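You operate a simulated robot arm through the tools that you are given. There is no shell and no other tool.

Carry out the task below with a simulated robot arm. There is one attempt and no reset: what you move stays moved.

## Task
Put both dark brown rolls in the bread bin and wipe the crumbs.
Fine: its lid shut, teal cloth back where it lay. What is to be rubbed or washed off counts as gone when no trace of it is left.

It is judged by the outcome, as a careful person would: the job done as asked, and still so three seconds after it is handed in. It fails if anything else is knocked over, pushed out of place, dropped, spilled or broken. A push-on lid holds only when it is set on centred and level and pressed home; a screw cap is set on level and turned clockwise until tight. Flat cloth is picked up by pressing the open fingertips on it (5 to 10 N) and closing them slowly along it; thin cloth reads only 2 to 8 mm in the jaws.

## Robot
A 7-joint arm with a three-finger gripper, fixed in place. Base frame: the origin is on the floor under the middle of its stand, x ahead of it, y to its left, z up; the work surface is at about z = 900. Readings come in mm, degrees, newtons and seconds.
It reaches about 1342 mm from its shoulder. Its first joint turns from -166.0 to 166.0 degrees. Payload 2.69 kg.
The TCP is the grasp point between the finger pads, 30 mm short of the fingertips. In the tool frame z runs along the fingers and y along their closing line. The gripper opens to 128 mm; its body begins 117 mm behind the TCP.
Orientation is told as [roll, pitch, yaw] about the base's x, y, z axes, in that order, counted from this pose: with the fingers straight down and closing along the base's y, the tool's x points along the base's -x, its y along +y and its z along -z.

## Interface
- The arm moves only by the tool apply_moves. Its argument "plan" is a list of rows, each a list of 3 entries, a list of its own where there are three numbers: the closure, from 0 (fully open) to 1 (shut), then the shift along the tool's x, y, z in mm, then the turn, a rotation vector about the tool's x, y, z in degrees. In form: [[hand, [dx, dy, dz], [wx, wy, wz]], ...]. A call has 1 to 20 rows; each row is the pose to reach, as a shift and turn from the pose commanded when the call began, along the tool's axes at that moment. Each row takes 0.2 s and may step no farther than 50 mm and 8.6 degrees from the row before; otherwise, or with a gripper value out of range, the whole call is refused. Where a pose cannot be reached the arm comes as near as it can. A force on the tool above 40 N (or 10 N above the force at the start of the call, whichever is more), or a blocked arm, ends the call early, and 0.2 s more pass. The fingers move at their own pace (about 127 mm/s each) and stop on an object; they squeeze with about 38 N. The grip force told is the motor's: it shows also when the fingers shut on nothing. Time passes only in rows, and 0.2 s behind the last, so rows that repeat a pose let the fingers close. It gives the time, the measured TCP pose, the force on the tool (base axes), the opening and the grip force at its end, in the units of the frame above (readings bear some noise), with the torque about the TCP (base axes, N m) and any sound that the robot's microphone picked up.
- Cameras (640 x 400 px; columns grow to the right, rows downward): "scene" is fixed at [49.1, -651.2, 1633.7]; the picture's right is [0.72, -0.69, 0.00], its down [-0.31, -0.33, -0.89] and it looks along [0.61, 0.65, -0.45] (base axes); focal length 315 px, centre (320, 200). "wrist" rides on the gripper at [58, 54, -131] in the tool frame; the picture's right is [-0.68, 0.74, 0.00], its down [-0.62, -0.57, -0.55] and it looks along [-0.40, -0.37, 0.84] (tool axes); focal length 234 px, centre (320, 200). There is no depth. A picture from a camera that has moved, and an enlarged one, comes with that camera's place and axes in the base frame and with its lens.
- snapshot(camera): a new picture of that camera. No time passes.
- slide_trunk(by): moves the trunk up (or, below 0, down) by that many mm; the arm rides with it, the base frame stays. It gives what a move gives, with no picture.
- zoom(camera, box): a new picture of the part [left, top, right, bottom] of that camera's present view, enlarged. No time passes.
- sign_off(): hands the job in; it is judged then, once.

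Nothing tells you positions but the pictures and the camera data. Unless the task says otherwise, let go and move clear before handing in.

The tools are called after ">>>" as a command line: name --argument value ..., lists and objects as JSON in quotes. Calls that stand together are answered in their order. apply_moves: Moves the arm, as the interface text tells. Its arguments: {"type":"object","properties":{"plan":{"type":"array","items":{"type":"array"}}},"required":["plan"]} The other tools are called the same way: slide_trunk (by) moves the trunk up or down; snapshot (camera) takes a picture; zoom (camera, box) takes an enlarged picture of a part of a camera's view; sign_off () hands the job in.

At the start:

```text
time_s: 0.0
ee_pos: [737.5, 66.9, 1345.5]
orientation: [-0.1, 0.0, 0.0]
contact_force: [0.3, 0.3, -0.1]
wrist_torque: [0.02, 0.01, 0.01]
opening: 128.1
grasp_force: 0.1
trunk travel left (down, up): [-150.0, 200.0]
```

scene: 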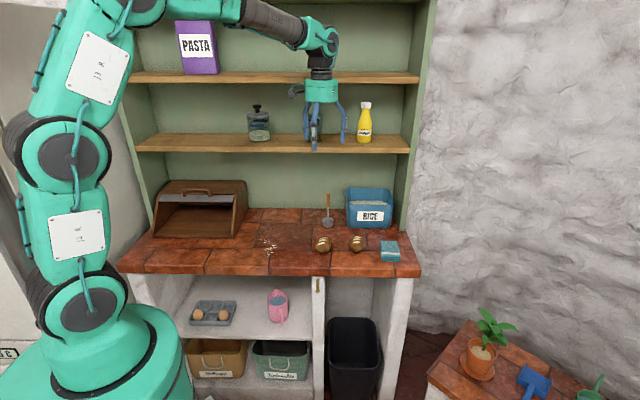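
wrist: 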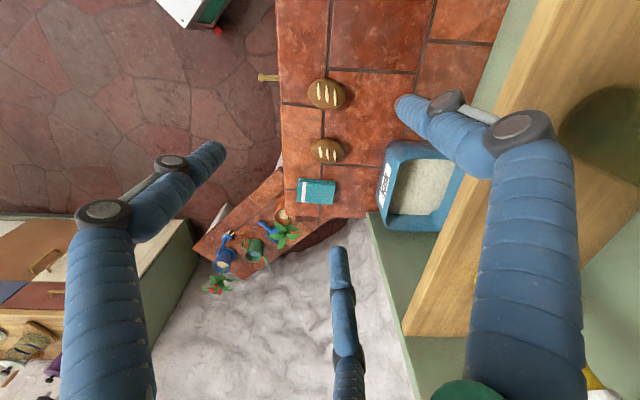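

I see a counter with a bread bin (left), crumbs in the middle, two brown rolls, a teal cloth at right, a rice box behind. I'll take closer looks before moving.

>>> zoom --camera "scene" --box '[110, 160, 270, 260]'

>>> zoom --camera "scene" --box '[240, 180, 420, 292]'

>>> zoom --camera "wrist" --box '[240, 40, 480, 240]'

```text
4.00 times, centred on (190, 210) of scene
camera zoom: at [49.1, -651.2, 1633.7], right [0.72, -0.69, 0.0], down [-0.31, -0.33, -0.89], along [0.61, 0.65, -0.45], focal length 1259 px, centre (840, 160)
```

zoom: 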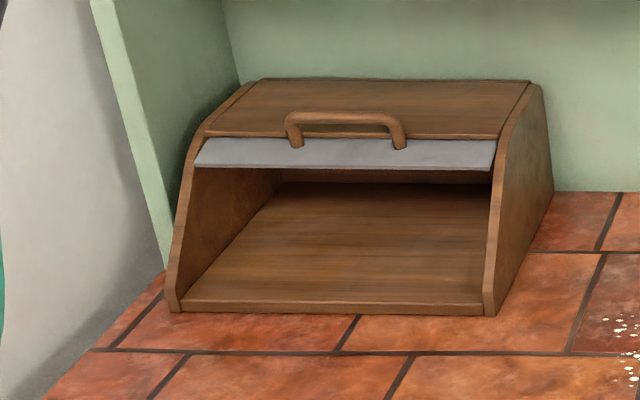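

```text
3.56 times, centred on (330, 236) of scene
camera zoom: at [49.1, -651.2, 1633.7], right [0.72, -0.69, 0.0], down [-0.31, -0.33, -0.89], along [0.61, 0.65, -0.45], focal length 1119 px, centre (284, 72)
```

zoom: 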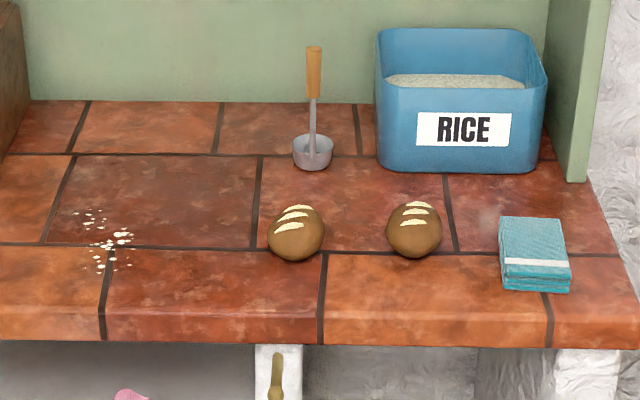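

```text
2.00 times, centred on (360, 140) of wrist
camera zoom: at [677.5, 119.8, 1478.1], right [0.68, 0.74, 0.0], down [0.62, -0.57, 0.55], along [0.4, -0.37, -0.84], focal length 468 px, centre (240, 320)
```

zoom: 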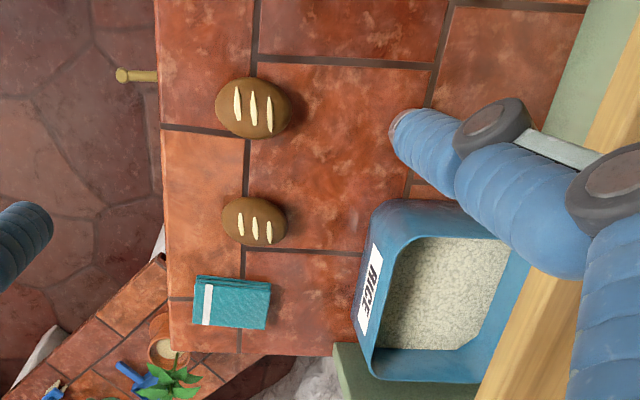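

The counter runs at about 45° in the base frame: front edge along [0.71,-0.71], wall toward [0.71,0.71]. I place roll 1 near (749,75), roll 2 near (847,-9), the cloth near (923,-116), the crumbs near (617,239) and the bin around (510,607). First I'll look at the gripper, then turn the hand 45° in place to square it with the counter.

>>> zoom --camera "scene" --box '[280, 30, 380, 160]'

>>> apply_moves --plan '[[0, [0, 0, 0], [0, 0, -7.5]], [0, [0, 0, 0], [0, 0, -15]], [0, [0, 0, 0], [0, 0, -22.5]], [0, [0, 0, 0], [0, 0, -30]], [0, [0, 0, 0], [0, 0, -37.5]], [0, [0, 0, 0], [0, 0, -45]]]'

>>> snapshot --camera "wrist"

>>> snapshot --camera "scene"

```text
3.08 times, centred on (330, 95) of scene
camera zoom: at [49.1, -651.2, 1633.7], right [0.72, -0.69, 0.0], down [-0.31, -0.33, -0.89], along [0.61, 0.65, -0.45], focal length 969 px, centre (289, 523)
```

zoom: 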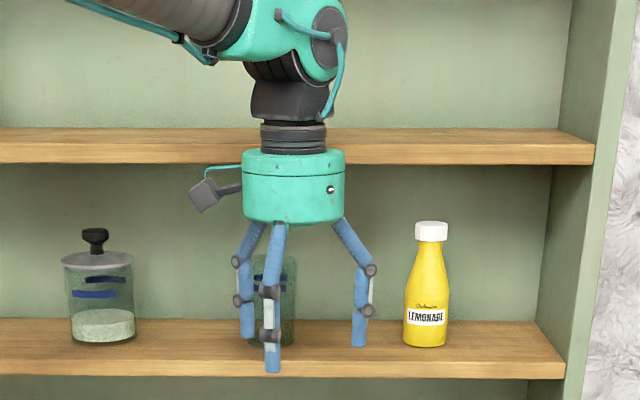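

```text
time_s: 1.4
ee_pos: [737.1, 66.7, 1346.7]
orientation: [-0.1, 0.0, 45.2]
contact_force: [-0.6, 0.2, -0.3]
wrist_torque: [-0.01, 0.01, 0.02]
opening: 127.8
grasp_force: 0.0
trunk travel left (down, up): [-150.0, 200.0]
```

```text
taken
camera wrist: at [656.6, 62.4, 1478.1], right [-0.05, 1.0, 0.0], down [0.84, 0.04, 0.55], along [0.55, 0.02, -0.84], focal length 234 px, centre (320, 200)
```

wrist: 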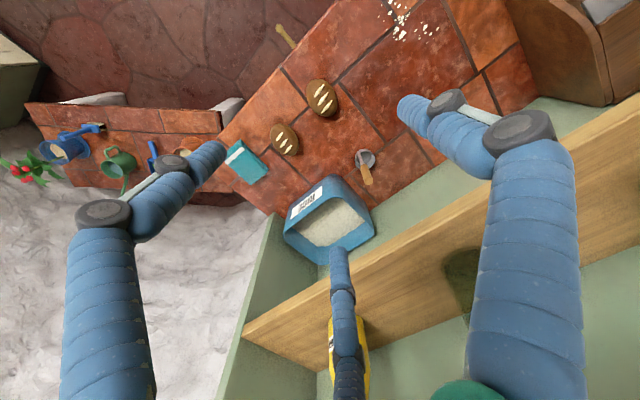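

```text
taken
```

scene: 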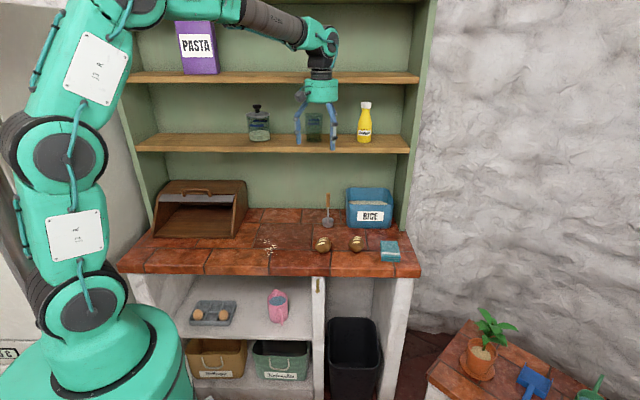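

The hand is squared to the counter. Next I'll move left in front of the bread bin with the camera turned toward it, so I can study the lid and opening.

>>> apply_moves --plan '[[0, [4, 40, 0], [0, 0, -3.75]], [0, [8, 80, 0], [0, 0, -7.5]], [0, [12, 120, 0], [0, 0, -11.25]], [0, [16, 160, 0], [0, 0, -15]], [0, [20, 200, 0], [0, 0, -18.75]], [0, [24, 240, 0], [0, 0, -22.5]], [0, [28, 280, 0], [0, 0, -26.25]], [0, [32, 320, 0], [0, 0, -30]], [0, [36, 360, 0], [0, 0, -33.75]], [0, [40, 400, 0], [0, 0, -37.5]], [0, [44, 440, 0], [0, 0, -41.25]], [0, [49, 480, 0], [0, 0, -45]]]'

>>> snapshot --camera "wrist"

>>> snapshot --camera "scene"

```text
time_s: 4.0
ee_pos: [363.2, 372.6, 1347.3]
orientation: [0.0, -0.1, 90.0]
contact_force: [0.3, 0.3, 0.2]
wrist_torque: [-0.03, 0.0, 0.0]
opening: 128.0
grasp_force: 0.1
trunk travel left (down, up): [-150.0, 200.0]
```

```text
taken
camera wrist: at [308.2, 313.1, 1477.9], right [-0.74, 0.68, 0.0], down [0.56, 0.62, 0.55], along [0.37, 0.4, -0.84], focal length 234 px, centre (320, 200)
```

wrist: 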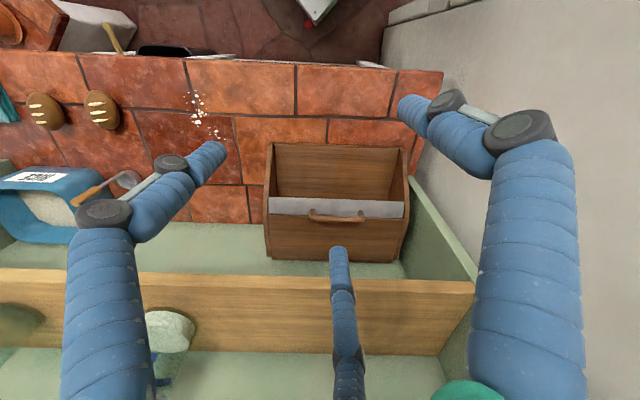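

```text
taken
```

scene: 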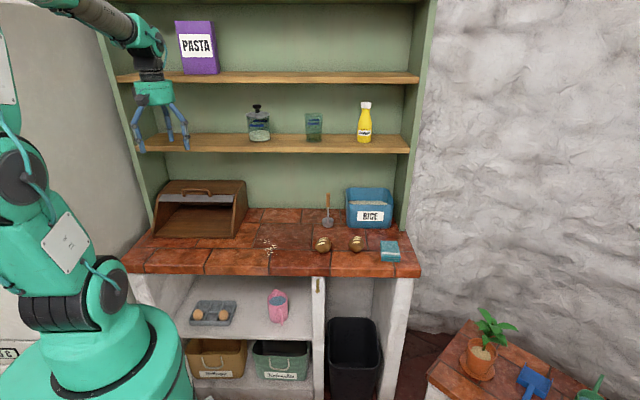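

>>> zoom --camera "wrist" --box '[240, 120, 440, 280]'

>>> zoom --camera "wrist" --box '[160, 70, 280, 150]'

```text
2.50 times, centred on (340, 200) of wrist
camera zoom: at [308.2, 313.1, 1477.9], right [-0.74, 0.68, 0.0], down [0.56, 0.62, 0.55], along [0.37, 0.4, -0.84], focal length 585 px, centre (270, 200)
```

zoom: 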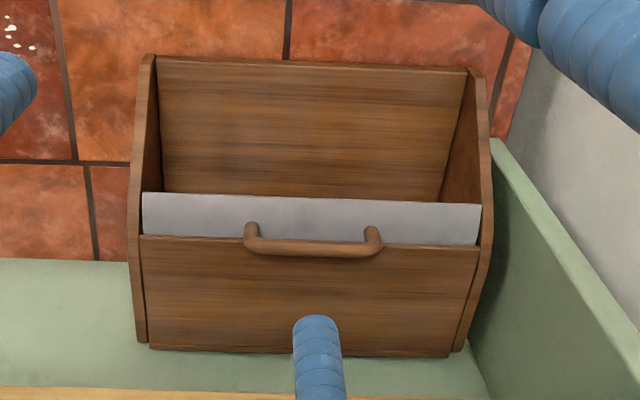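

```text
5.00 times, centred on (220, 110) of wrist
camera zoom: at [308.2, 313.1, 1477.9], right [-0.74, 0.68, 0.0], down [0.56, 0.62, 0.55], along [0.37, 0.4, -0.84], focal length 1171 px, centre (820, 650)
```

zoom: 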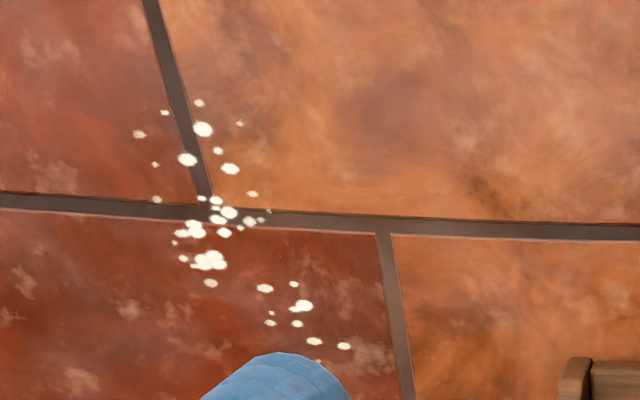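

The lid is a grey roll-top panel pushed up under the brown top. Its handle bar is near w≈738, z≈1089 (w is depth from the base toward the wall), and it closes by swinging forward and down. The bin is open, so I'll go above the first roll and check its position with the wrist camera.

>>> apply_moves --plan '[[0, [24.6, -32.25, 0], [0, 0, 3.75]], [0, [49.2, -64.5, 0], [0, 0, 7.5]], [0, [73.8, -96.75, 0], [0, 0, 11.25]], [0, [98.4, -129, 0], [0, 0, 15]], [0, [123, -161.25, 0], [0, 0, 18.75]], [0, [147.6, -193.5, 0], [0, 0, 22.5]], [0, [172.2, -225.75, 0], [0, 0, 26.25]], [0, [196.8, -258, 0], [0, 0, 30]], [0, [221.4, -290.25, 0], [0, 0, 33.75]], [0, [246, -322.5, 0], [0, 0, 37.5]], [0, [270.6, -354.75, 0], [0, 0, 41.25]], [0, [295.5, -387, 0], [0, 0, 45]], [0, [295.5, -387, 45], [0, 0, 45]], [0, [295.5, -387, 90], [0, 0, 45]], [0, [295.5, -387, 135], [0, 0, 45]], [0, [295.5, -387, 180], [0, 0, 45]], [0, [295.5, -387, 220], [0, 0, 45]]]'

>>> snapshot --camera "wrist"

>>> snapshot --camera "scene"

```text
time_s: 7.6
ee_pos: [749.9, 73.1, 1126.3]
orientation: [0.1, 0.0, 45.1]
contact_force: [0.3, -0.5, 0.3]
wrist_torque: [-0.02, -0.01, 0.03]
opening: 127.7
grasp_force: 0.2
trunk travel left (down, up): [-150.0, 200.0]
```

```text
taken
camera wrist: at [668.7, 69.5, 1257.2], right [-0.04, 1.0, 0.0], down [0.83, 0.04, 0.55], along [0.55, 0.02, -0.84], focal length 234 px, centre (320, 200)
```

wrist: 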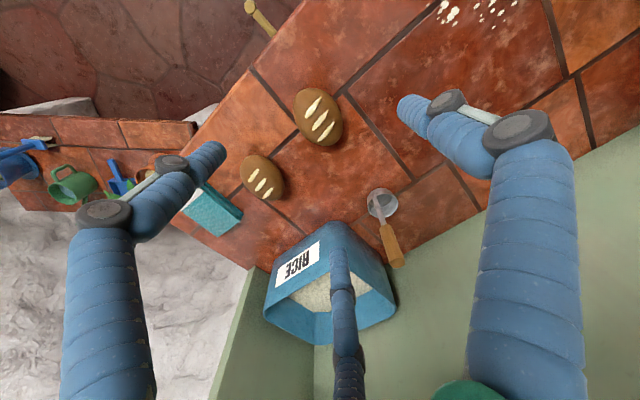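

```text
taken
```

scene: 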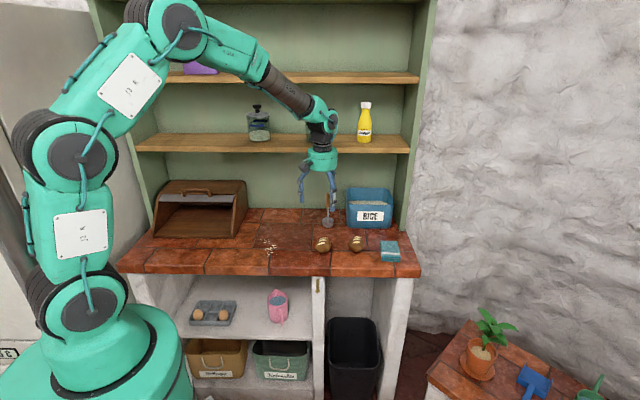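

>>> zoom --camera "wrist" --box '[220, 60, 400, 220]'

```text
2.50 times, centred on (310, 140) of wrist
camera zoom: at [668.7, 69.5, 1257.2], right [-0.04, 1.0, 0.0], down [0.83, 0.04, 0.55], along [0.55, 0.02, -0.84], focal length 585 px, centre (345, 350)
```

zoom: 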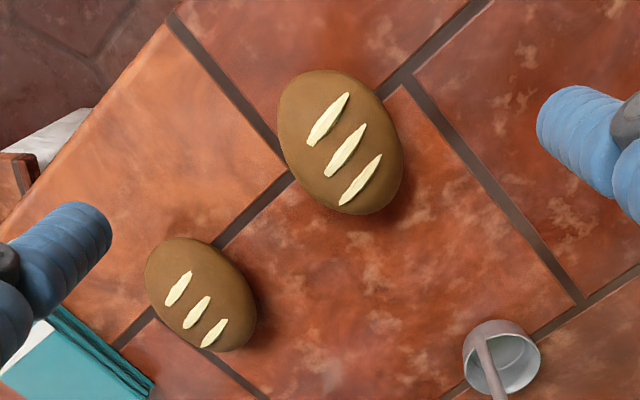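

Roll 1 sits at about (752,70), long axis roughly 33° from base x, right under the hand. I'll turn 10°, descend around it and close.

>>> apply_moves --plan '[[0, [0.7, -3, 40], [0, 0, 5]], [0, [0.7, -3, 80], [0, 0, 10]], [0, [0.7, -3, 120], [0, 0, 10]], [0, [0.7, -3, 155], [0, 0, 10]], [0, [0.7, -3, 180], [0, 0, 10]], [0, [0.7, -3, 188], [0, 0, 10]], [0, [0.7, -3, 188], [0, 0, 10]]]'

>>> snapshot --camera "wrist"

>>> zoom --camera "scene" --box '[270, 160, 410, 270]'

```text
time_s: 9.2
ee_pos: [751.2, 75.8, 939.2]
orientation: [0.0, 0.0, 35.0]
contact_force: [0.0, 0.7, -0.2]
wrist_torque: [-0.01, 0.0, -0.02]
opening: 128.0
grasp_force: 0.1
trunk travel left (down, up): [-150.0, 200.0]
```

```text
taken
camera wrist: at [671.8, 84.6, 1070.9], right [0.13, 0.99, 0.0], down [0.83, -0.11, 0.55], along [0.54, -0.07, -0.84], focal length 234 px, centre (320, 200)
```

wrist: 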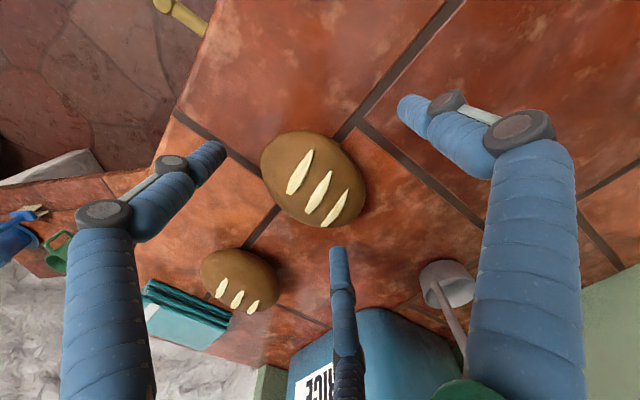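

```text
3.64 times, centred on (340, 215) of scene
camera zoom: at [49.1, -651.2, 1633.7], right [0.72, -0.69, 0.0], down [-0.31, -0.33, -0.89], along [0.61, 0.65, -0.45], focal length 1145 px, centre (247, 146)
```

zoom: 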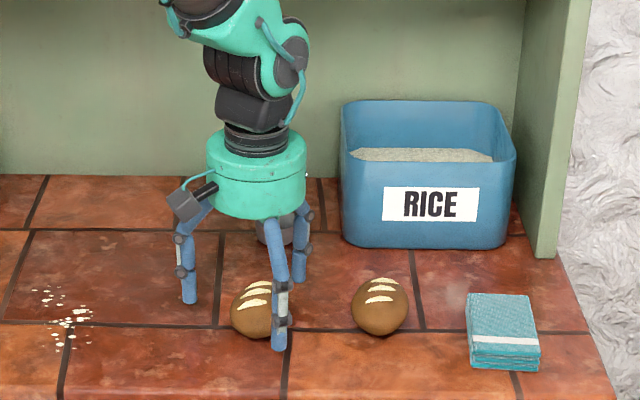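

The fingers straddle roll 1; I'll centre by about 5 mm and close on it.

>>> apply_moves --plan '[[0, [5, -2.5, 0], [0, 0, 0]], [0.3, [5, -2.5, 0], [0, 0, 0]], [0.5, [5, -2.5, 0], [0, 0, 0]], [0.7, [5, -2.5, 0], [0, 0, 0]], [0.9, [5, -2.5, 0], [0, 0, 0]], [1, [5, -2.5, 0], [0, 0, 0]], [1, [5, -2.5, 0], [0, 0, 0]]]'

>>> snapshot --camera "wrist"

>>> zoom --camera "scene" --box '[270, 160, 410, 270]'

```text
time_s: 10.8
ee_pos: [749.9, 70.2, 940.2]
orientation: [-0.1, -0.1, 34.9]
contact_force: [-0.2, -0.2, -0.3]
wrist_torque: [0.01, 0.03, -0.02]
opening: 66.1
grasp_force: 37.4
trunk travel left (down, up): [-150.0, 200.0]
```

```text
taken
camera wrist: at [669.7, 79.5, 1070.9], right [0.13, 0.99, 0.0], down [0.83, -0.11, 0.55], along [0.54, -0.07, -0.84], focal length 234 px, centre (320, 200)
```

wrist: 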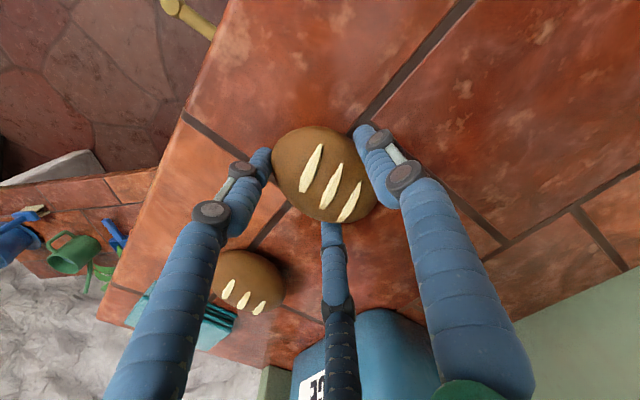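

```text
3.64 times, centred on (340, 215) of scene
camera zoom: at [49.1, -651.2, 1633.7], right [0.72, -0.69, 0.0], down [-0.31, -0.33, -0.89], along [0.61, 0.65, -0.45], focal length 1145 px, centre (247, 146)
```

zoom: 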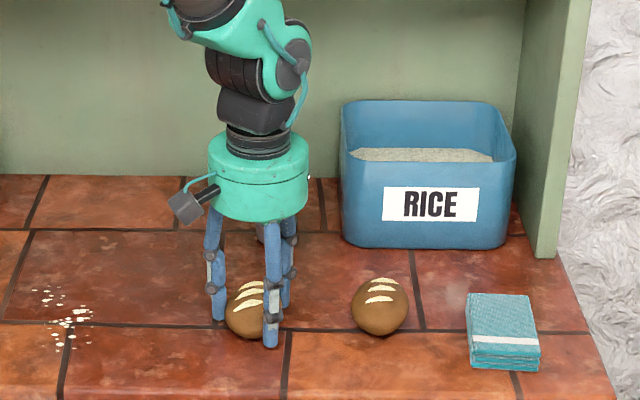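

Roll 1 is gripped (opening 66 mm, 37 N). I'll lift it, carry it left in front of the bin, and turn the hand so one finger ends up on top when I tilt it in.

>>> apply_moves --plan '[[1, [0, 0, -30], [0, 0, 0]], [1, [0, 0, -70], [0, 0, 0]], [1, [0, 0, -110], [0, 0, 0]], [1, [0, 0, -155], [0, 0, 0]], [1, [0, 0, -200], [0, 0, 0]], [1, [14.4, 40.7, -200], [0, 0, 5.7]], [1, [28.8, 81.3, -200], [0, 0, 11.4]], [1, [43.2, 122, -200], [0, 0, 17.1]], [1, [57.6, 162.7, -200], [0, 0, 22.9]], [1, [72, 203.4, -200], [0, 0, 28.6]], [1, [86.4, 244, -200], [0, 0, 34.3]], [1, [100.8, 284.7, -200], [0, 0, 40]], [1, [115.2, 325.4, -200], [0, 0, 45.7]], [1, [129.6, 366, -200], [0, 0, 51.4]], [1, [144, 406.7, -200], [0, 0, 57.1]], [1, [158.4, 447.4, -200], [0, 0, 62.8]], [1, [172.8, 488, -200], [0, 0, 68.6]], [1, [187.2, 528.7, -200], [0, 0, 74.3]], [1, [201.6, 569.4, -200], [0, 0, 80]], [1, [201.6, 569.4, -200], [0, 0, 80]]]'

>>> snapshot --camera "wrist"

>>> snapshot --camera "scene"

```text
time_s: 15.0
ee_pos: [256.5, 419.0, 1137.3]
orientation: [0.1, 0.0, -45.0]
contact_force: [-0.8, 0.2, -0.5]
wrist_torque: [-0.04, -0.02, -0.01]
opening: 65.7
grasp_force: 37.7
trunk travel left (down, up): [-150.0, 200.0]
```

```text
taken
camera wrist: at [252.2, 499.0, 1269.1], right [1.0, 0.04, 0.0], down [0.04, -0.84, 0.55], along [0.02, -0.55, -0.84], focal length 234 px, centre (320, 200)
```

wrist: 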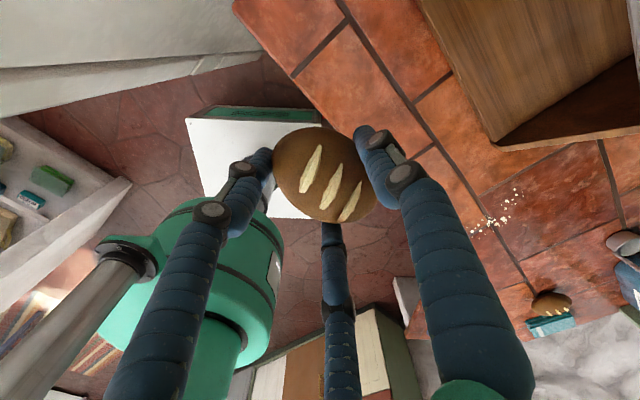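

```text
taken
```

scene: 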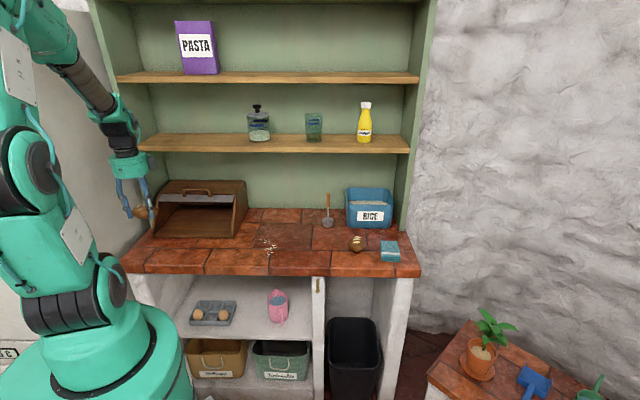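

The roll is held securely at s≈-115 (s runs along the counter to the right), in front of the bin. Now I'll tilt the hand 65° forward and move to a pre-entry pose in front of the opening.

>>> apply_moves --plan '[[1, [0, 5, 10], [-8, 0, 0]], [1, [0, 15, 25], [-16, 0, 0]], [1, [0, 30, 40], [-24, 0, 0]], [1, [0, 45, 55], [-32, 0, 0]], [1, [0, 63, 70], [-40, 0, 0]], [1, [0, 80, 85], [-48, 0, 0]], [1, [0, 100, 100], [-56, 0, 0]], [1, [0, 126.4, 112.8], [-64, 0, 0]], [1, [0, 126.4, 112.8], [-65, 0, 0]]]'

>>> snapshot --camera "wrist"

>>> snapshot --camera "scene"

>>> zoom --camera "scene" --box '[100, 120, 280, 270]'

```text
time_s: 17.0
ee_pos: [337.8, 430.2, 1152.6]
orientation: [59.4, -0.3, -43.6]
contact_force: [0.1, -0.4, 5.0]
wrist_torque: [-0.31, 0.32, 0.02]
opening: 65.7
grasp_force: 38.2
out of reach, approached as far as the arm can: row 6, 7, 8, 9
trunk travel left (down, up): [-150.0, 200.0]
```

```text
taken
camera wrist: at [235.1, 408.8, 1264.8], right [0.75, -0.19, 0.64], down [-0.08, -0.98, -0.2], along [0.66, 0.1, -0.74], focal length 234 px, centre (320, 200)
```

wrist: 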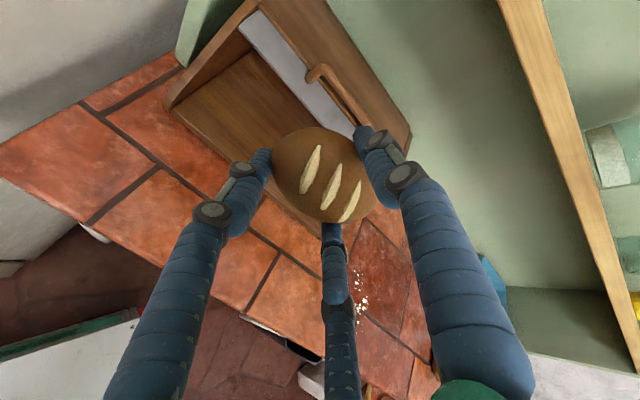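

```text
taken
```

scene: 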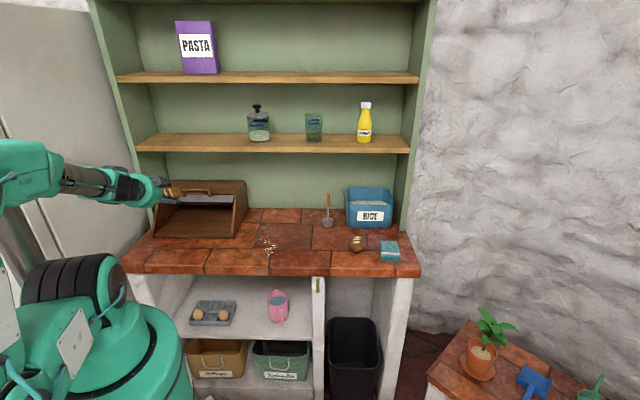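

```text
2.67 times, centred on (190, 195) of scene
camera zoom: at [49.1, -651.2, 1633.7], right [0.72, -0.69, 0.0], down [-0.31, -0.33, -0.89], along [0.61, 0.65, -0.45], focal length 840 px, centre (667, 213)
```

zoom: 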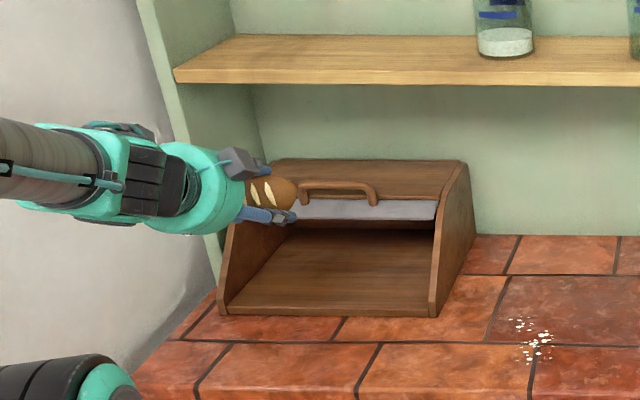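

The arm is too folded there and could not reach the tilted pose; the roll is still held. I'll back off to a gentler tilt and then raise the trunk to give the arm more room.

>>> apply_moves --plan '[[1, [0, 19, -10], [7, 0, 0]], [1, [0, 38, -21], [14, 0, 0]], [1, [0, 57.6, -31.3], [20, 0, 0]], [1, [0, 57.6, -31.3], [20, 0, 0]]]'

>>> snapshot --camera "scene"

```text
time_s: 18.0
ee_pos: [341.4, 431.6, 1228.7]
orientation: [40.7, 0.0, -43.6]
contact_force: [0.4, 1.0, -4.7]
wrist_torque: [0.06, -0.11, -0.05]
opening: 65.8
grasp_force: 37.5
trunk travel left (down, up): [-150.0, 200.0]
```

```text
taken
```

scene: 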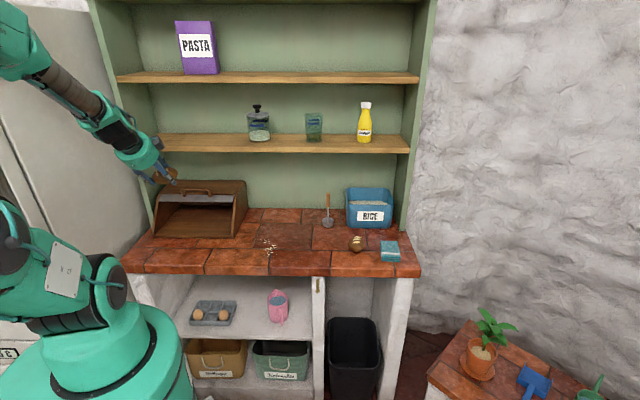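

>>> slide_trunk --by 150

>>> snapshot --camera "scene"

```text
time_s: 19.8
ee_pos: [341.8, 432.5, 1365.8]
orientation: [39.2, -0.2, -43.7]
contact_force: [0.4, 0.3, 0.3]
wrist_torque: [-0.01, 0.0, 0.03]
opening: 65.6
grasp_force: 37.9
trunk travel left (down, up): [-300.0, 50.0]
```

```text
taken
```

scene: 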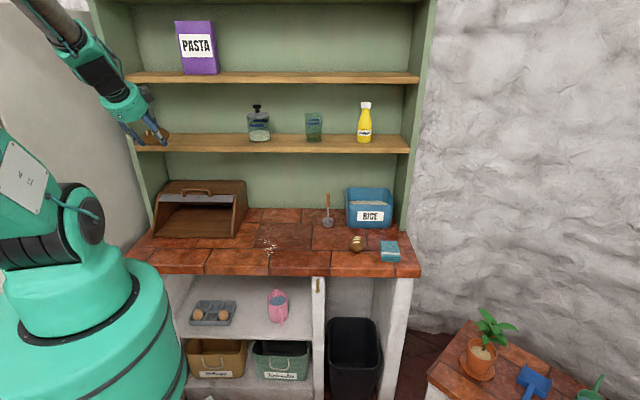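

The trunk is up 150 mm. I'll bring the hand down in front of the bin at about 50° tilt.

>>> apply_moves --plan '[[1, [5.9, -17.3, 33], [-1.5, 0, 0]], [1, [11.7, -34.6, 66.1], [-3.1, 0, 0]], [1, [17.6, -51.9, 99.2], [-4.6, 0, 0]], [1, [23.4, -69.1, 132.2], [-6.2, 0, 0]], [1, [29.3, -86.4, 165.3], [-7.7, 0, 0]], [1, [35.1, -103.7, 198.3], [-9.3, 0, 0]], [1, [41, -121, 231.4], [-10.8, 0, 0]], [1, [41, -121, 231.4], [-10.8, 0, 0]]]'

>>> snapshot --camera "wrist"

>>> snapshot --camera "scene"

```text
time_s: 21.6
ee_pos: [364.5, 495.7, 1190.3]
orientation: [46.0, -0.1, -42.6]
contact_force: [0.4, -1.2, 0.4]
wrist_torque: [0.03, 0.0, 0.01]
opening: 65.7
grasp_force: 38.6
out of reach, approached as far as the arm can: row 5, 6, 7, 8
trunk travel left (down, up): [-300.0, 50.0]
```

```text
taken
camera wrist: at [282.0, 493.1, 1321.3], right [0.84, -0.08, 0.53], down [-0.08, -1.0, -0.02], along [0.53, -0.02, -0.85], focal length 234 px, centre (320, 200)
```

wrist: 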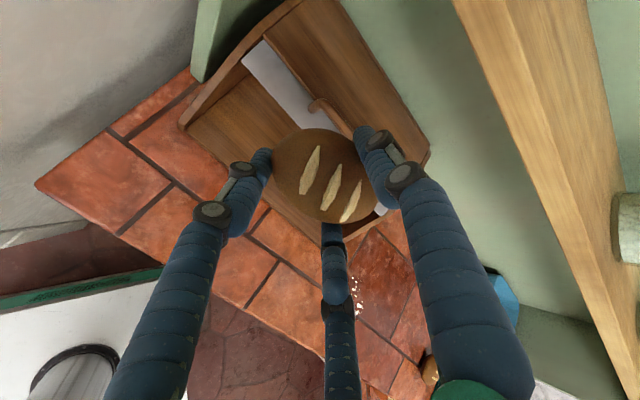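

```text
taken
```

scene: 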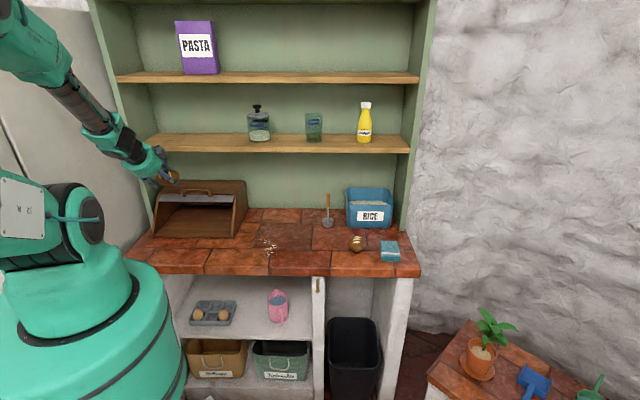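

Both limits appear where the hand lines up with the forearm, so a lower shoulder should help rather than a higher one. I'll retreat up and back with less tilt, then lower the trunk.

>>> apply_moves --plan '[[1, [-2, 19.7, -34.8], [4.3, 0, 0]], [1, [-4, 39.3, -69.6], [8.6, 0, 0]], [1, [-6, 59, -104.4], [13, 0, 0]], [1, [-9, 78.7, -139.2], [17.3, 0, 0]], [1, [-11, 98.3, -174], [21.6, 0, 0]], [1, [-13, 118, -208.8], [26, 0, 0]], [1, [-13, 118, -208.8], [26, 0, 0]]]'

>>> snapshot --camera "scene"

```text
time_s: 23.1
ee_pos: [330.1, 437.1, 1418.7]
orientation: [19.7, -0.1, -42.8]
contact_force: [0.2, -0.4, -0.7]
wrist_torque: [0.02, -0.01, 0.0]
opening: 65.6
grasp_force: 38.5
trunk travel left (down, up): [-300.0, 50.0]
```

```text
taken
```

scene: 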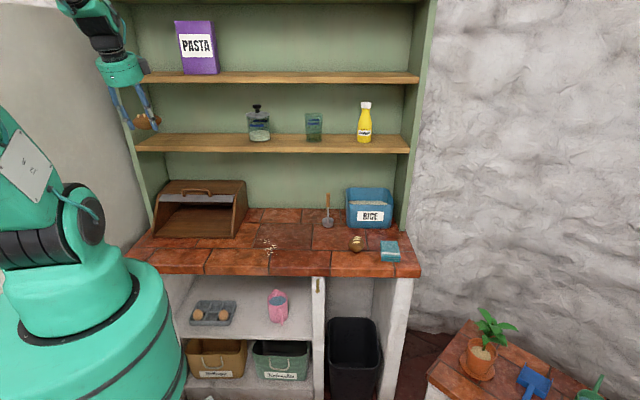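

>>> slide_trunk --by -300

>>> snapshot --camera "scene"

```text
time_s: 26.1
ee_pos: [330.4, 438.6, 1118.5]
orientation: [19.9, -0.1, -42.7]
contact_force: [0.1, 0.9, -0.8]
wrist_torque: [0.0, 0.01, 0.02]
opening: 65.3
grasp_force: 37.5
trunk travel left (down, up): [0.0, 350.0]
```

```text
taken
```

scene: 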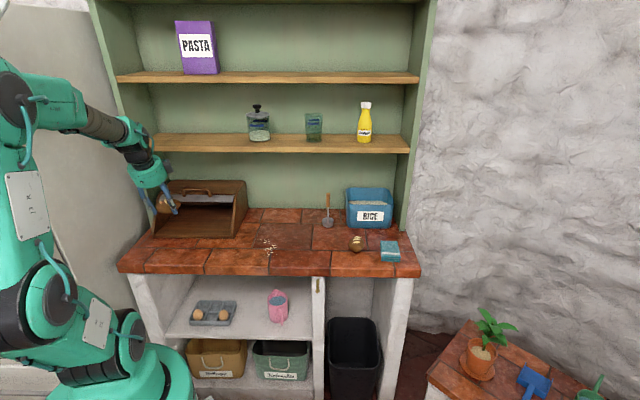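

Now the forearm is nearly level, a good configuration. I'll tilt to about 58° and move to the pre-entry pose in front of the opening.

>>> apply_moves --plan '[[1, [5, 4, 10], [-7.6, -0.3, 0.4]], [1, [12, 10, 30], [-15.2, -0.6, 0.8]], [1, [20, 18, 55], [-22.8, -0.9, 1.1]], [1, [27, 29, 80], [-30.4, -1.2, 1.5]], [1, [33.5, 39.8, 101.2], [-38, -1.5, 1.9]], [1, [33.5, 39.8, 101.2], [-38, -1.5, 1.9]]]'

>>> snapshot --camera "wrist"

>>> snapshot --camera "scene"

>>> zoom --camera "scene" --box '[100, 120, 280, 270]'

```text
time_s: 27.6
ee_pos: [354.7, 513.6, 1033.9]
orientation: [57.8, -0.1, -45.1]
contact_force: [0.9, 0.9, -2.1]
wrist_torque: [0.01, -0.06, -0.03]
opening: 65.3
grasp_force: 38.5
trunk travel left (down, up): [0.0, 350.0]
```

```text
taken
camera wrist: at [254.6, 496.2, 1149.7], right [0.75, -0.2, 0.62], down [-0.11, -0.98, -0.18], along [0.65, 0.07, -0.76], focal length 234 px, centre (320, 200)
```

wrist: 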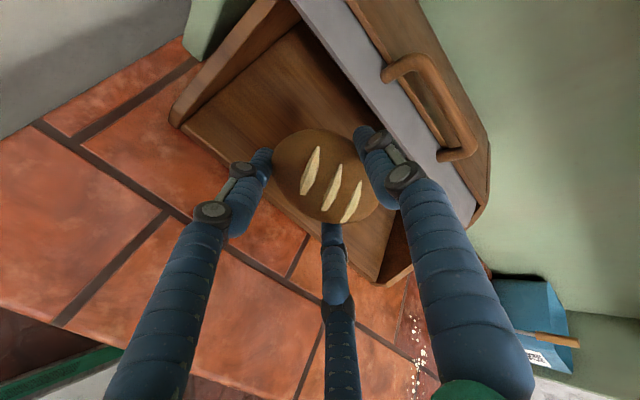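

```text
taken
```

scene: 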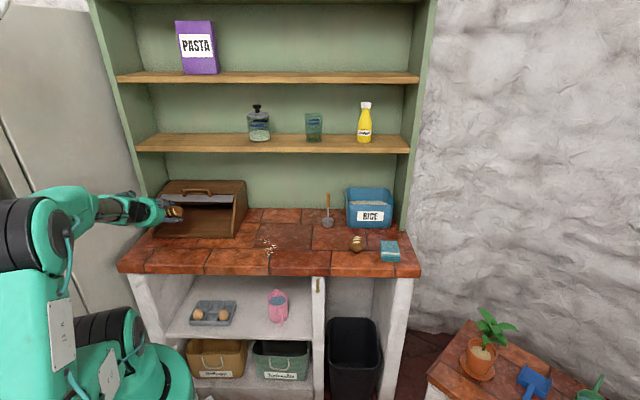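

```text
2.67 times, centred on (190, 195) of scene
camera zoom: at [49.1, -651.2, 1633.7], right [0.72, -0.69, 0.0], down [-0.31, -0.33, -0.89], along [0.61, 0.65, -0.45], focal length 840 px, centre (667, 213)
```

zoom: 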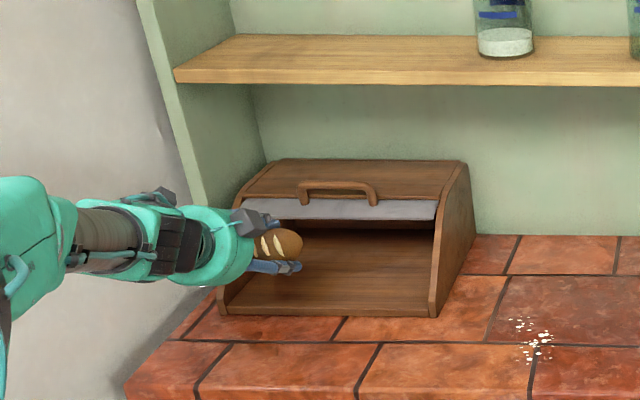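

Reached: TCP at s≈-112, w≈614, z≈1034, tilt 58°, with a clear line into the opening. I'll advance along the finger axis in small steps.

>>> apply_moves --plan '[[1, [0, 0, 20], [0, 0, 0]], [1, [0, 0, 40], [0, 0, 0]], [1, [0, 0, 60], [0, 0, 0]], [1, [0, 0, 80], [0, 0, 0]], [1, [0, 0, 100], [0, 0, 0]], [1, [0, 0, 110], [0, 0, 0]]]'

>>> snapshot --camera "wrist"

>>> zoom --camera "scene" --box '[120, 160, 260, 260]'

```text
time_s: 28.8
ee_pos: [420.1, 569.1, 1020.8]
orientation: [56.7, 0.0, -44.7]
contact_force: [-13.7, -20.4, 16.3]
wrist_torque: [0.55, -0.66, -0.26]
opening: 72.5
grasp_force: 37.9
out of reach, approached as far as the arm can: row 2, 3, 4, 5, 6
trunk travel left (down, up): [0.0, 350.0]
stopped in row 6: the force on the tool passed its limit at 60 N (the readings are from after the stop); the commanded pose is now the measured one
```

```text
taken
camera wrist: at [320.8, 552.6, 1138.6], right [0.76, -0.19, 0.62], down [-0.1, -0.98, -0.17], along [0.64, 0.07, -0.77], focal length 234 px, centre (320, 200)
```

wrist: 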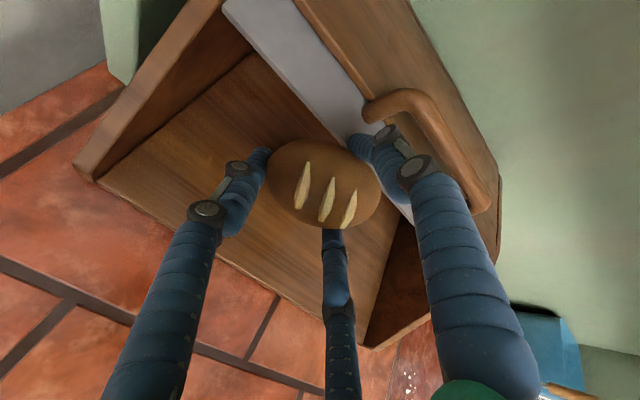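

```text
4.00 times, centred on (190, 210) of scene
camera zoom: at [49.1, -651.2, 1633.7], right [0.72, -0.69, 0.0], down [-0.31, -0.33, -0.89], along [0.61, 0.65, -0.45], focal length 1259 px, centre (840, 160)
```

zoom: 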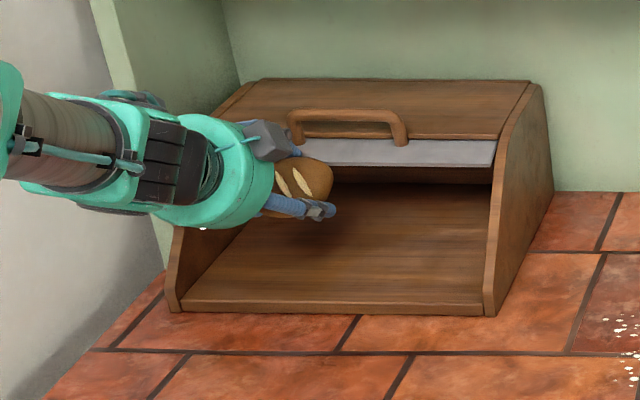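

The upper finger met the lid strip because the arm couldn't descend on that line; the force stop caught it and the bin hasn't moved. I'll back straight out and look at the arm.

>>> apply_moves --plan '[[1, [0, -5, -15], [0, 0, 0]], [1, [0, -8, -40], [0, 0, 0]], [1, [0, -8, -70], [0, 0, 0]], [1, [0, -8, -90], [0, 0, 0]]]'

>>> snapshot --camera "wrist"

>>> snapshot --camera "scene"

```text
time_s: 29.8
ee_pos: [364.3, 514.0, 1060.0]
orientation: [56.6, -0.1, -44.9]
contact_force: [-0.3, -0.5, -0.8]
wrist_torque: [-0.03, -0.01, -0.03]
opening: 64.7
grasp_force: 38.0
trunk travel left (down, up): [0.0, 350.0]
```

```text
taken
camera wrist: at [264.4, 498.2, 1177.4], right [0.77, -0.19, 0.62], down [-0.1, -0.98, -0.17], along [0.64, 0.06, -0.77], focal length 234 px, centre (320, 200)
```

wrist: 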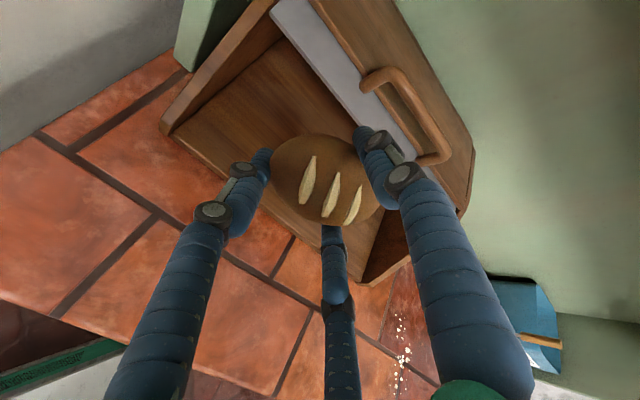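

```text
taken
```

scene: 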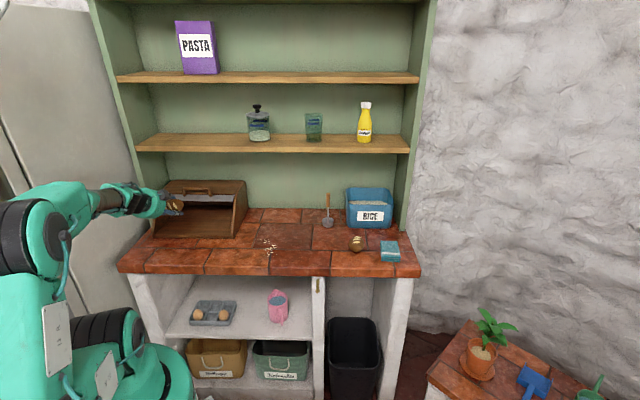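

>>> zoom --camera "wrist" --box '[250, 0, 490, 200]'

>>> zoom --camera "scene" --box '[120, 160, 260, 260]'

```text
2.00 times, centred on (370, 100) of wrist
camera zoom: at [264.4, 498.2, 1177.4], right [0.77, -0.19, 0.62], down [-0.1, -0.98, -0.17], along [0.64, 0.06, -0.77], focal length 468 px, centre (220, 400)
```

zoom: 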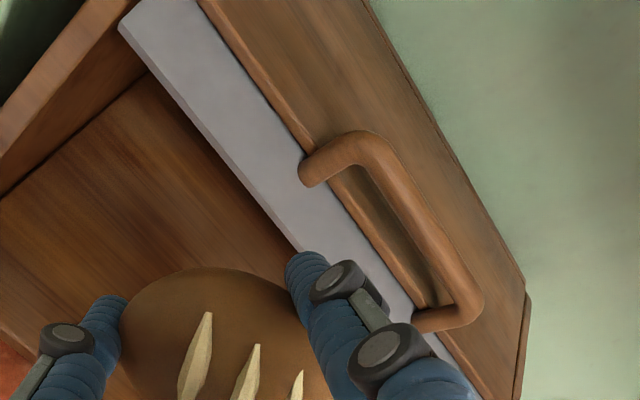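

```text
4.00 times, centred on (190, 210) of scene
camera zoom: at [49.1, -651.2, 1633.7], right [0.72, -0.69, 0.0], down [-0.31, -0.33, -0.89], along [0.61, 0.65, -0.45], focal length 1259 px, centre (840, 160)
```

zoom: 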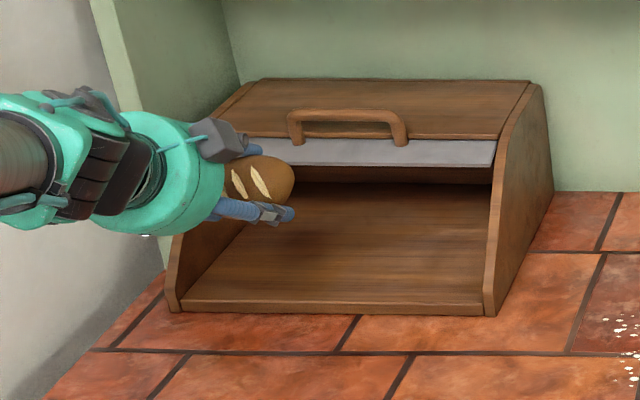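

Two views agree the lid strip's edge is at about w=719, z=1043; the finger had gone above it. A 50° tilt should keep the arm within reach and the top finger under that edge, so I'll re-pose first.

>>> apply_moves --plan '[[1, [2, -6, 4], [3.3, 0, 0]], [1, [4, -12, 9], [6.6, 0, 0]], [1, [4, -12, 9], [6.6, 0, 0]]]'

>>> zoom --camera "scene" --box '[120, 160, 260, 260]'

```text
time_s: 30.6
ee_pos: [361.6, 516.3, 1045.1]
orientation: [49.9, -0.1, -44.9]
contact_force: [-1.0, 1.4, -0.4]
wrist_torque: [0.01, 0.03, -0.04]
opening: 65.2
grasp_force: 37.6
trunk travel left (down, up): [0.0, 350.0]
```

```text
4.00 times, centred on (190, 210) of scene
camera zoom: at [49.1, -651.2, 1633.7], right [0.72, -0.69, 0.0], down [-0.31, -0.33, -0.89], along [0.61, 0.65, -0.45], focal length 1259 px, centre (840, 160)
```

zoom: 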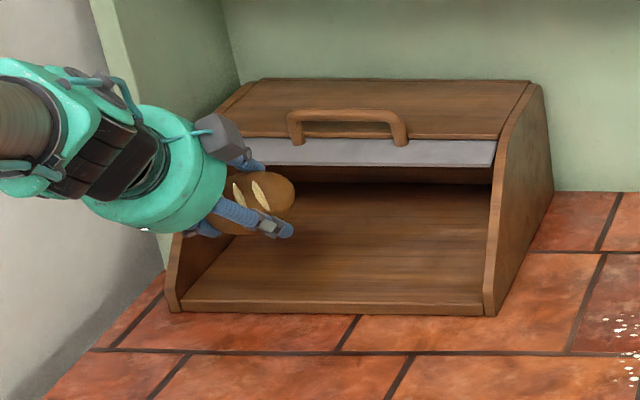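

>>> apply_moves --plan '[[1, [0, 0, 20], [0, 0, 0]], [1, [0, 0, 40], [0, 0, 0]], [1, [0, 0, 60], [0, 0, 0]]]'

>>> zoom --camera "scene" --box '[120, 160, 260, 260]'

>>> snapshot --camera "wrist"

```text
time_s: 31.4
ee_pos: [393.5, 549.0, 1006.3]
orientation: [50.0, -0.1, -44.8]
contact_force: [-1.2, -0.2, -0.3]
wrist_torque: [0.0, 0.02, 0.01]
opening: 64.7
grasp_force: 38.2
trunk travel left (down, up): [0.0, 350.0]
```

```text
4.00 times, centred on (190, 210) of scene
camera zoom: at [49.1, -651.2, 1633.7], right [0.72, -0.69, 0.0], down [-0.31, -0.33, -0.89], along [0.61, 0.65, -0.45], focal length 1259 px, centre (840, 160)
```

zoom: 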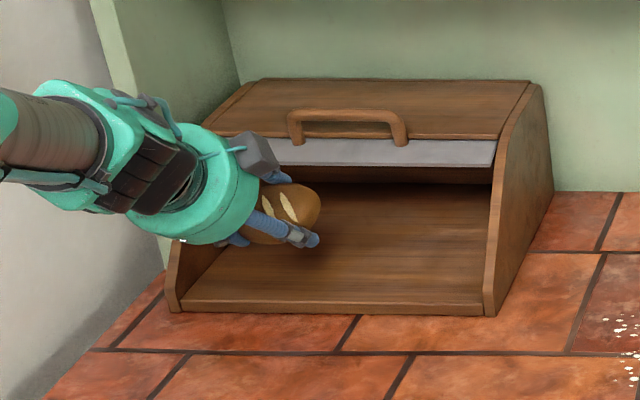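

```text
taken
camera wrist: at [304.5, 542.5, 1132.5], right [0.81, -0.14, 0.56], down [-0.11, -0.99, -0.08], along [0.57, 0.0, -0.82], focal length 234 px, centre (320, 200)
```

wrist: 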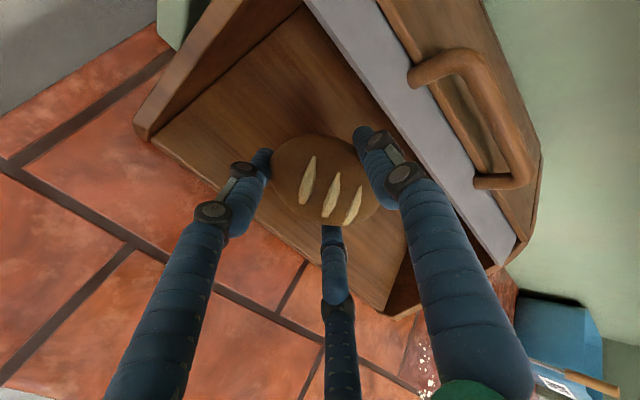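

On track, with no contact. I'll continue in to just above the bin floor.

>>> apply_moves --plan '[[1, [0, 0, 18], [0, 0, 0]], [1, [0, 0, 36], [0, 0, 0]], [1, [0, 0, 52], [0, 0, 0]], [1, [0, 0, 64], [0, 0, 0]]]'

>>> zoom --camera "scene" --box '[120, 160, 260, 260]'

>>> snapshot --camera "wrist"

```text
time_s: 32.4
ee_pos: [428.0, 585.7, 965.4]
orientation: [50.0, -0.2, -44.8]
contact_force: [0.3, 0.0, -0.7]
wrist_torque: [0.0, 0.03, -0.01]
opening: 65.1
grasp_force: 38.0
trunk travel left (down, up): [0.0, 350.0]
```

```text
4.00 times, centred on (190, 210) of scene
camera zoom: at [49.1, -651.2, 1633.7], right [0.72, -0.69, 0.0], down [-0.31, -0.33, -0.89], along [0.61, 0.65, -0.45], focal length 1259 px, centre (840, 160)
```

zoom: 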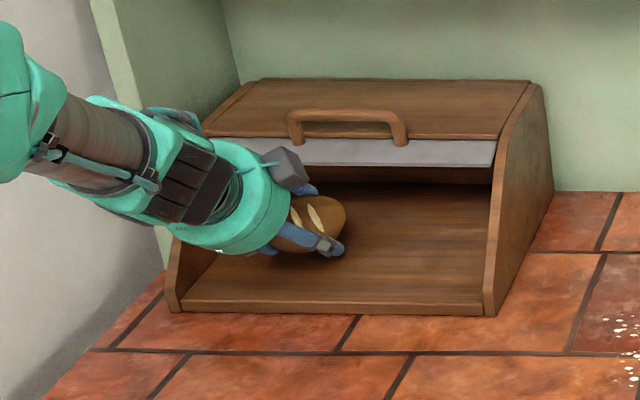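

```text
taken
camera wrist: at [339.6, 578.2, 1091.6], right [0.81, -0.14, 0.57], down [-0.11, -0.99, -0.08], along [0.57, 0.0, -0.82], focal length 234 px, centre (320, 200)
```

wrist: 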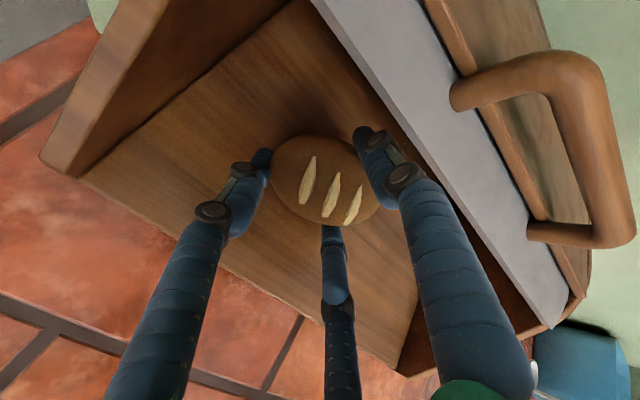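

>>> apply_moves --plan '[[1, [0, -1.5, 1.3], [0, 0, 0]], [1, [0, -3.1, 2.6], [0, 0, 0]], [1, [0, -4.6, 3.9], [0, 0, 0]], [1, [0, -4.6, 3.9], [0, 0, 0]]]'

>>> zoom --camera "scene" --box '[150, 180, 250, 245]'

```text
time_s: 33.4
ee_pos: [428.7, 584.3, 959.5]
orientation: [49.9, -0.2, -44.8]
contact_force: [0.2, 1.0, -0.1]
wrist_torque: [-0.03, 0.02, 0.01]
opening: 64.9
grasp_force: 38.1
trunk travel left (down, up): [0.0, 350.0]
```

```text
6.15 times, centred on (200, 212) of scene
camera zoom: at [49.1, -651.2, 1633.7], right [0.72, -0.69, 0.0], down [-0.31, -0.33, -0.89], along [0.61, 0.65, -0.45], focal length 1937 px, centre (1058, 123)
```

zoom: 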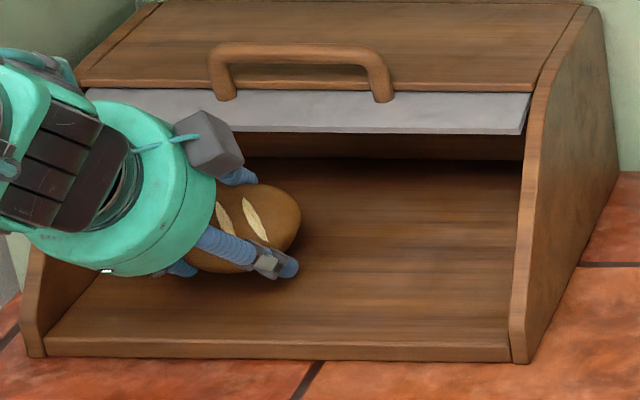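

>>> apply_moves --plan '[[1, [0, -1.5, 1.3], [0, 0, 0]], [1, [0, -3.1, 2.6], [0, 0, 0]], [1, [0, -4.6, 3.9], [0, 0, 0]], [1, [0, -4.6, 3.9], [0, 0, 0]]]'

```text
time_s: 34.4
ee_pos: [429.7, 585.7, 956.4]
orientation: [50.2, 0.0, -44.7]
contact_force: [1.4, -2.0, 12.3]
wrist_torque: [0.05, -0.04, -0.16]
opening: 64.6
grasp_force: 38.2
trunk travel left (down, up): [0.0, 350.0]
```

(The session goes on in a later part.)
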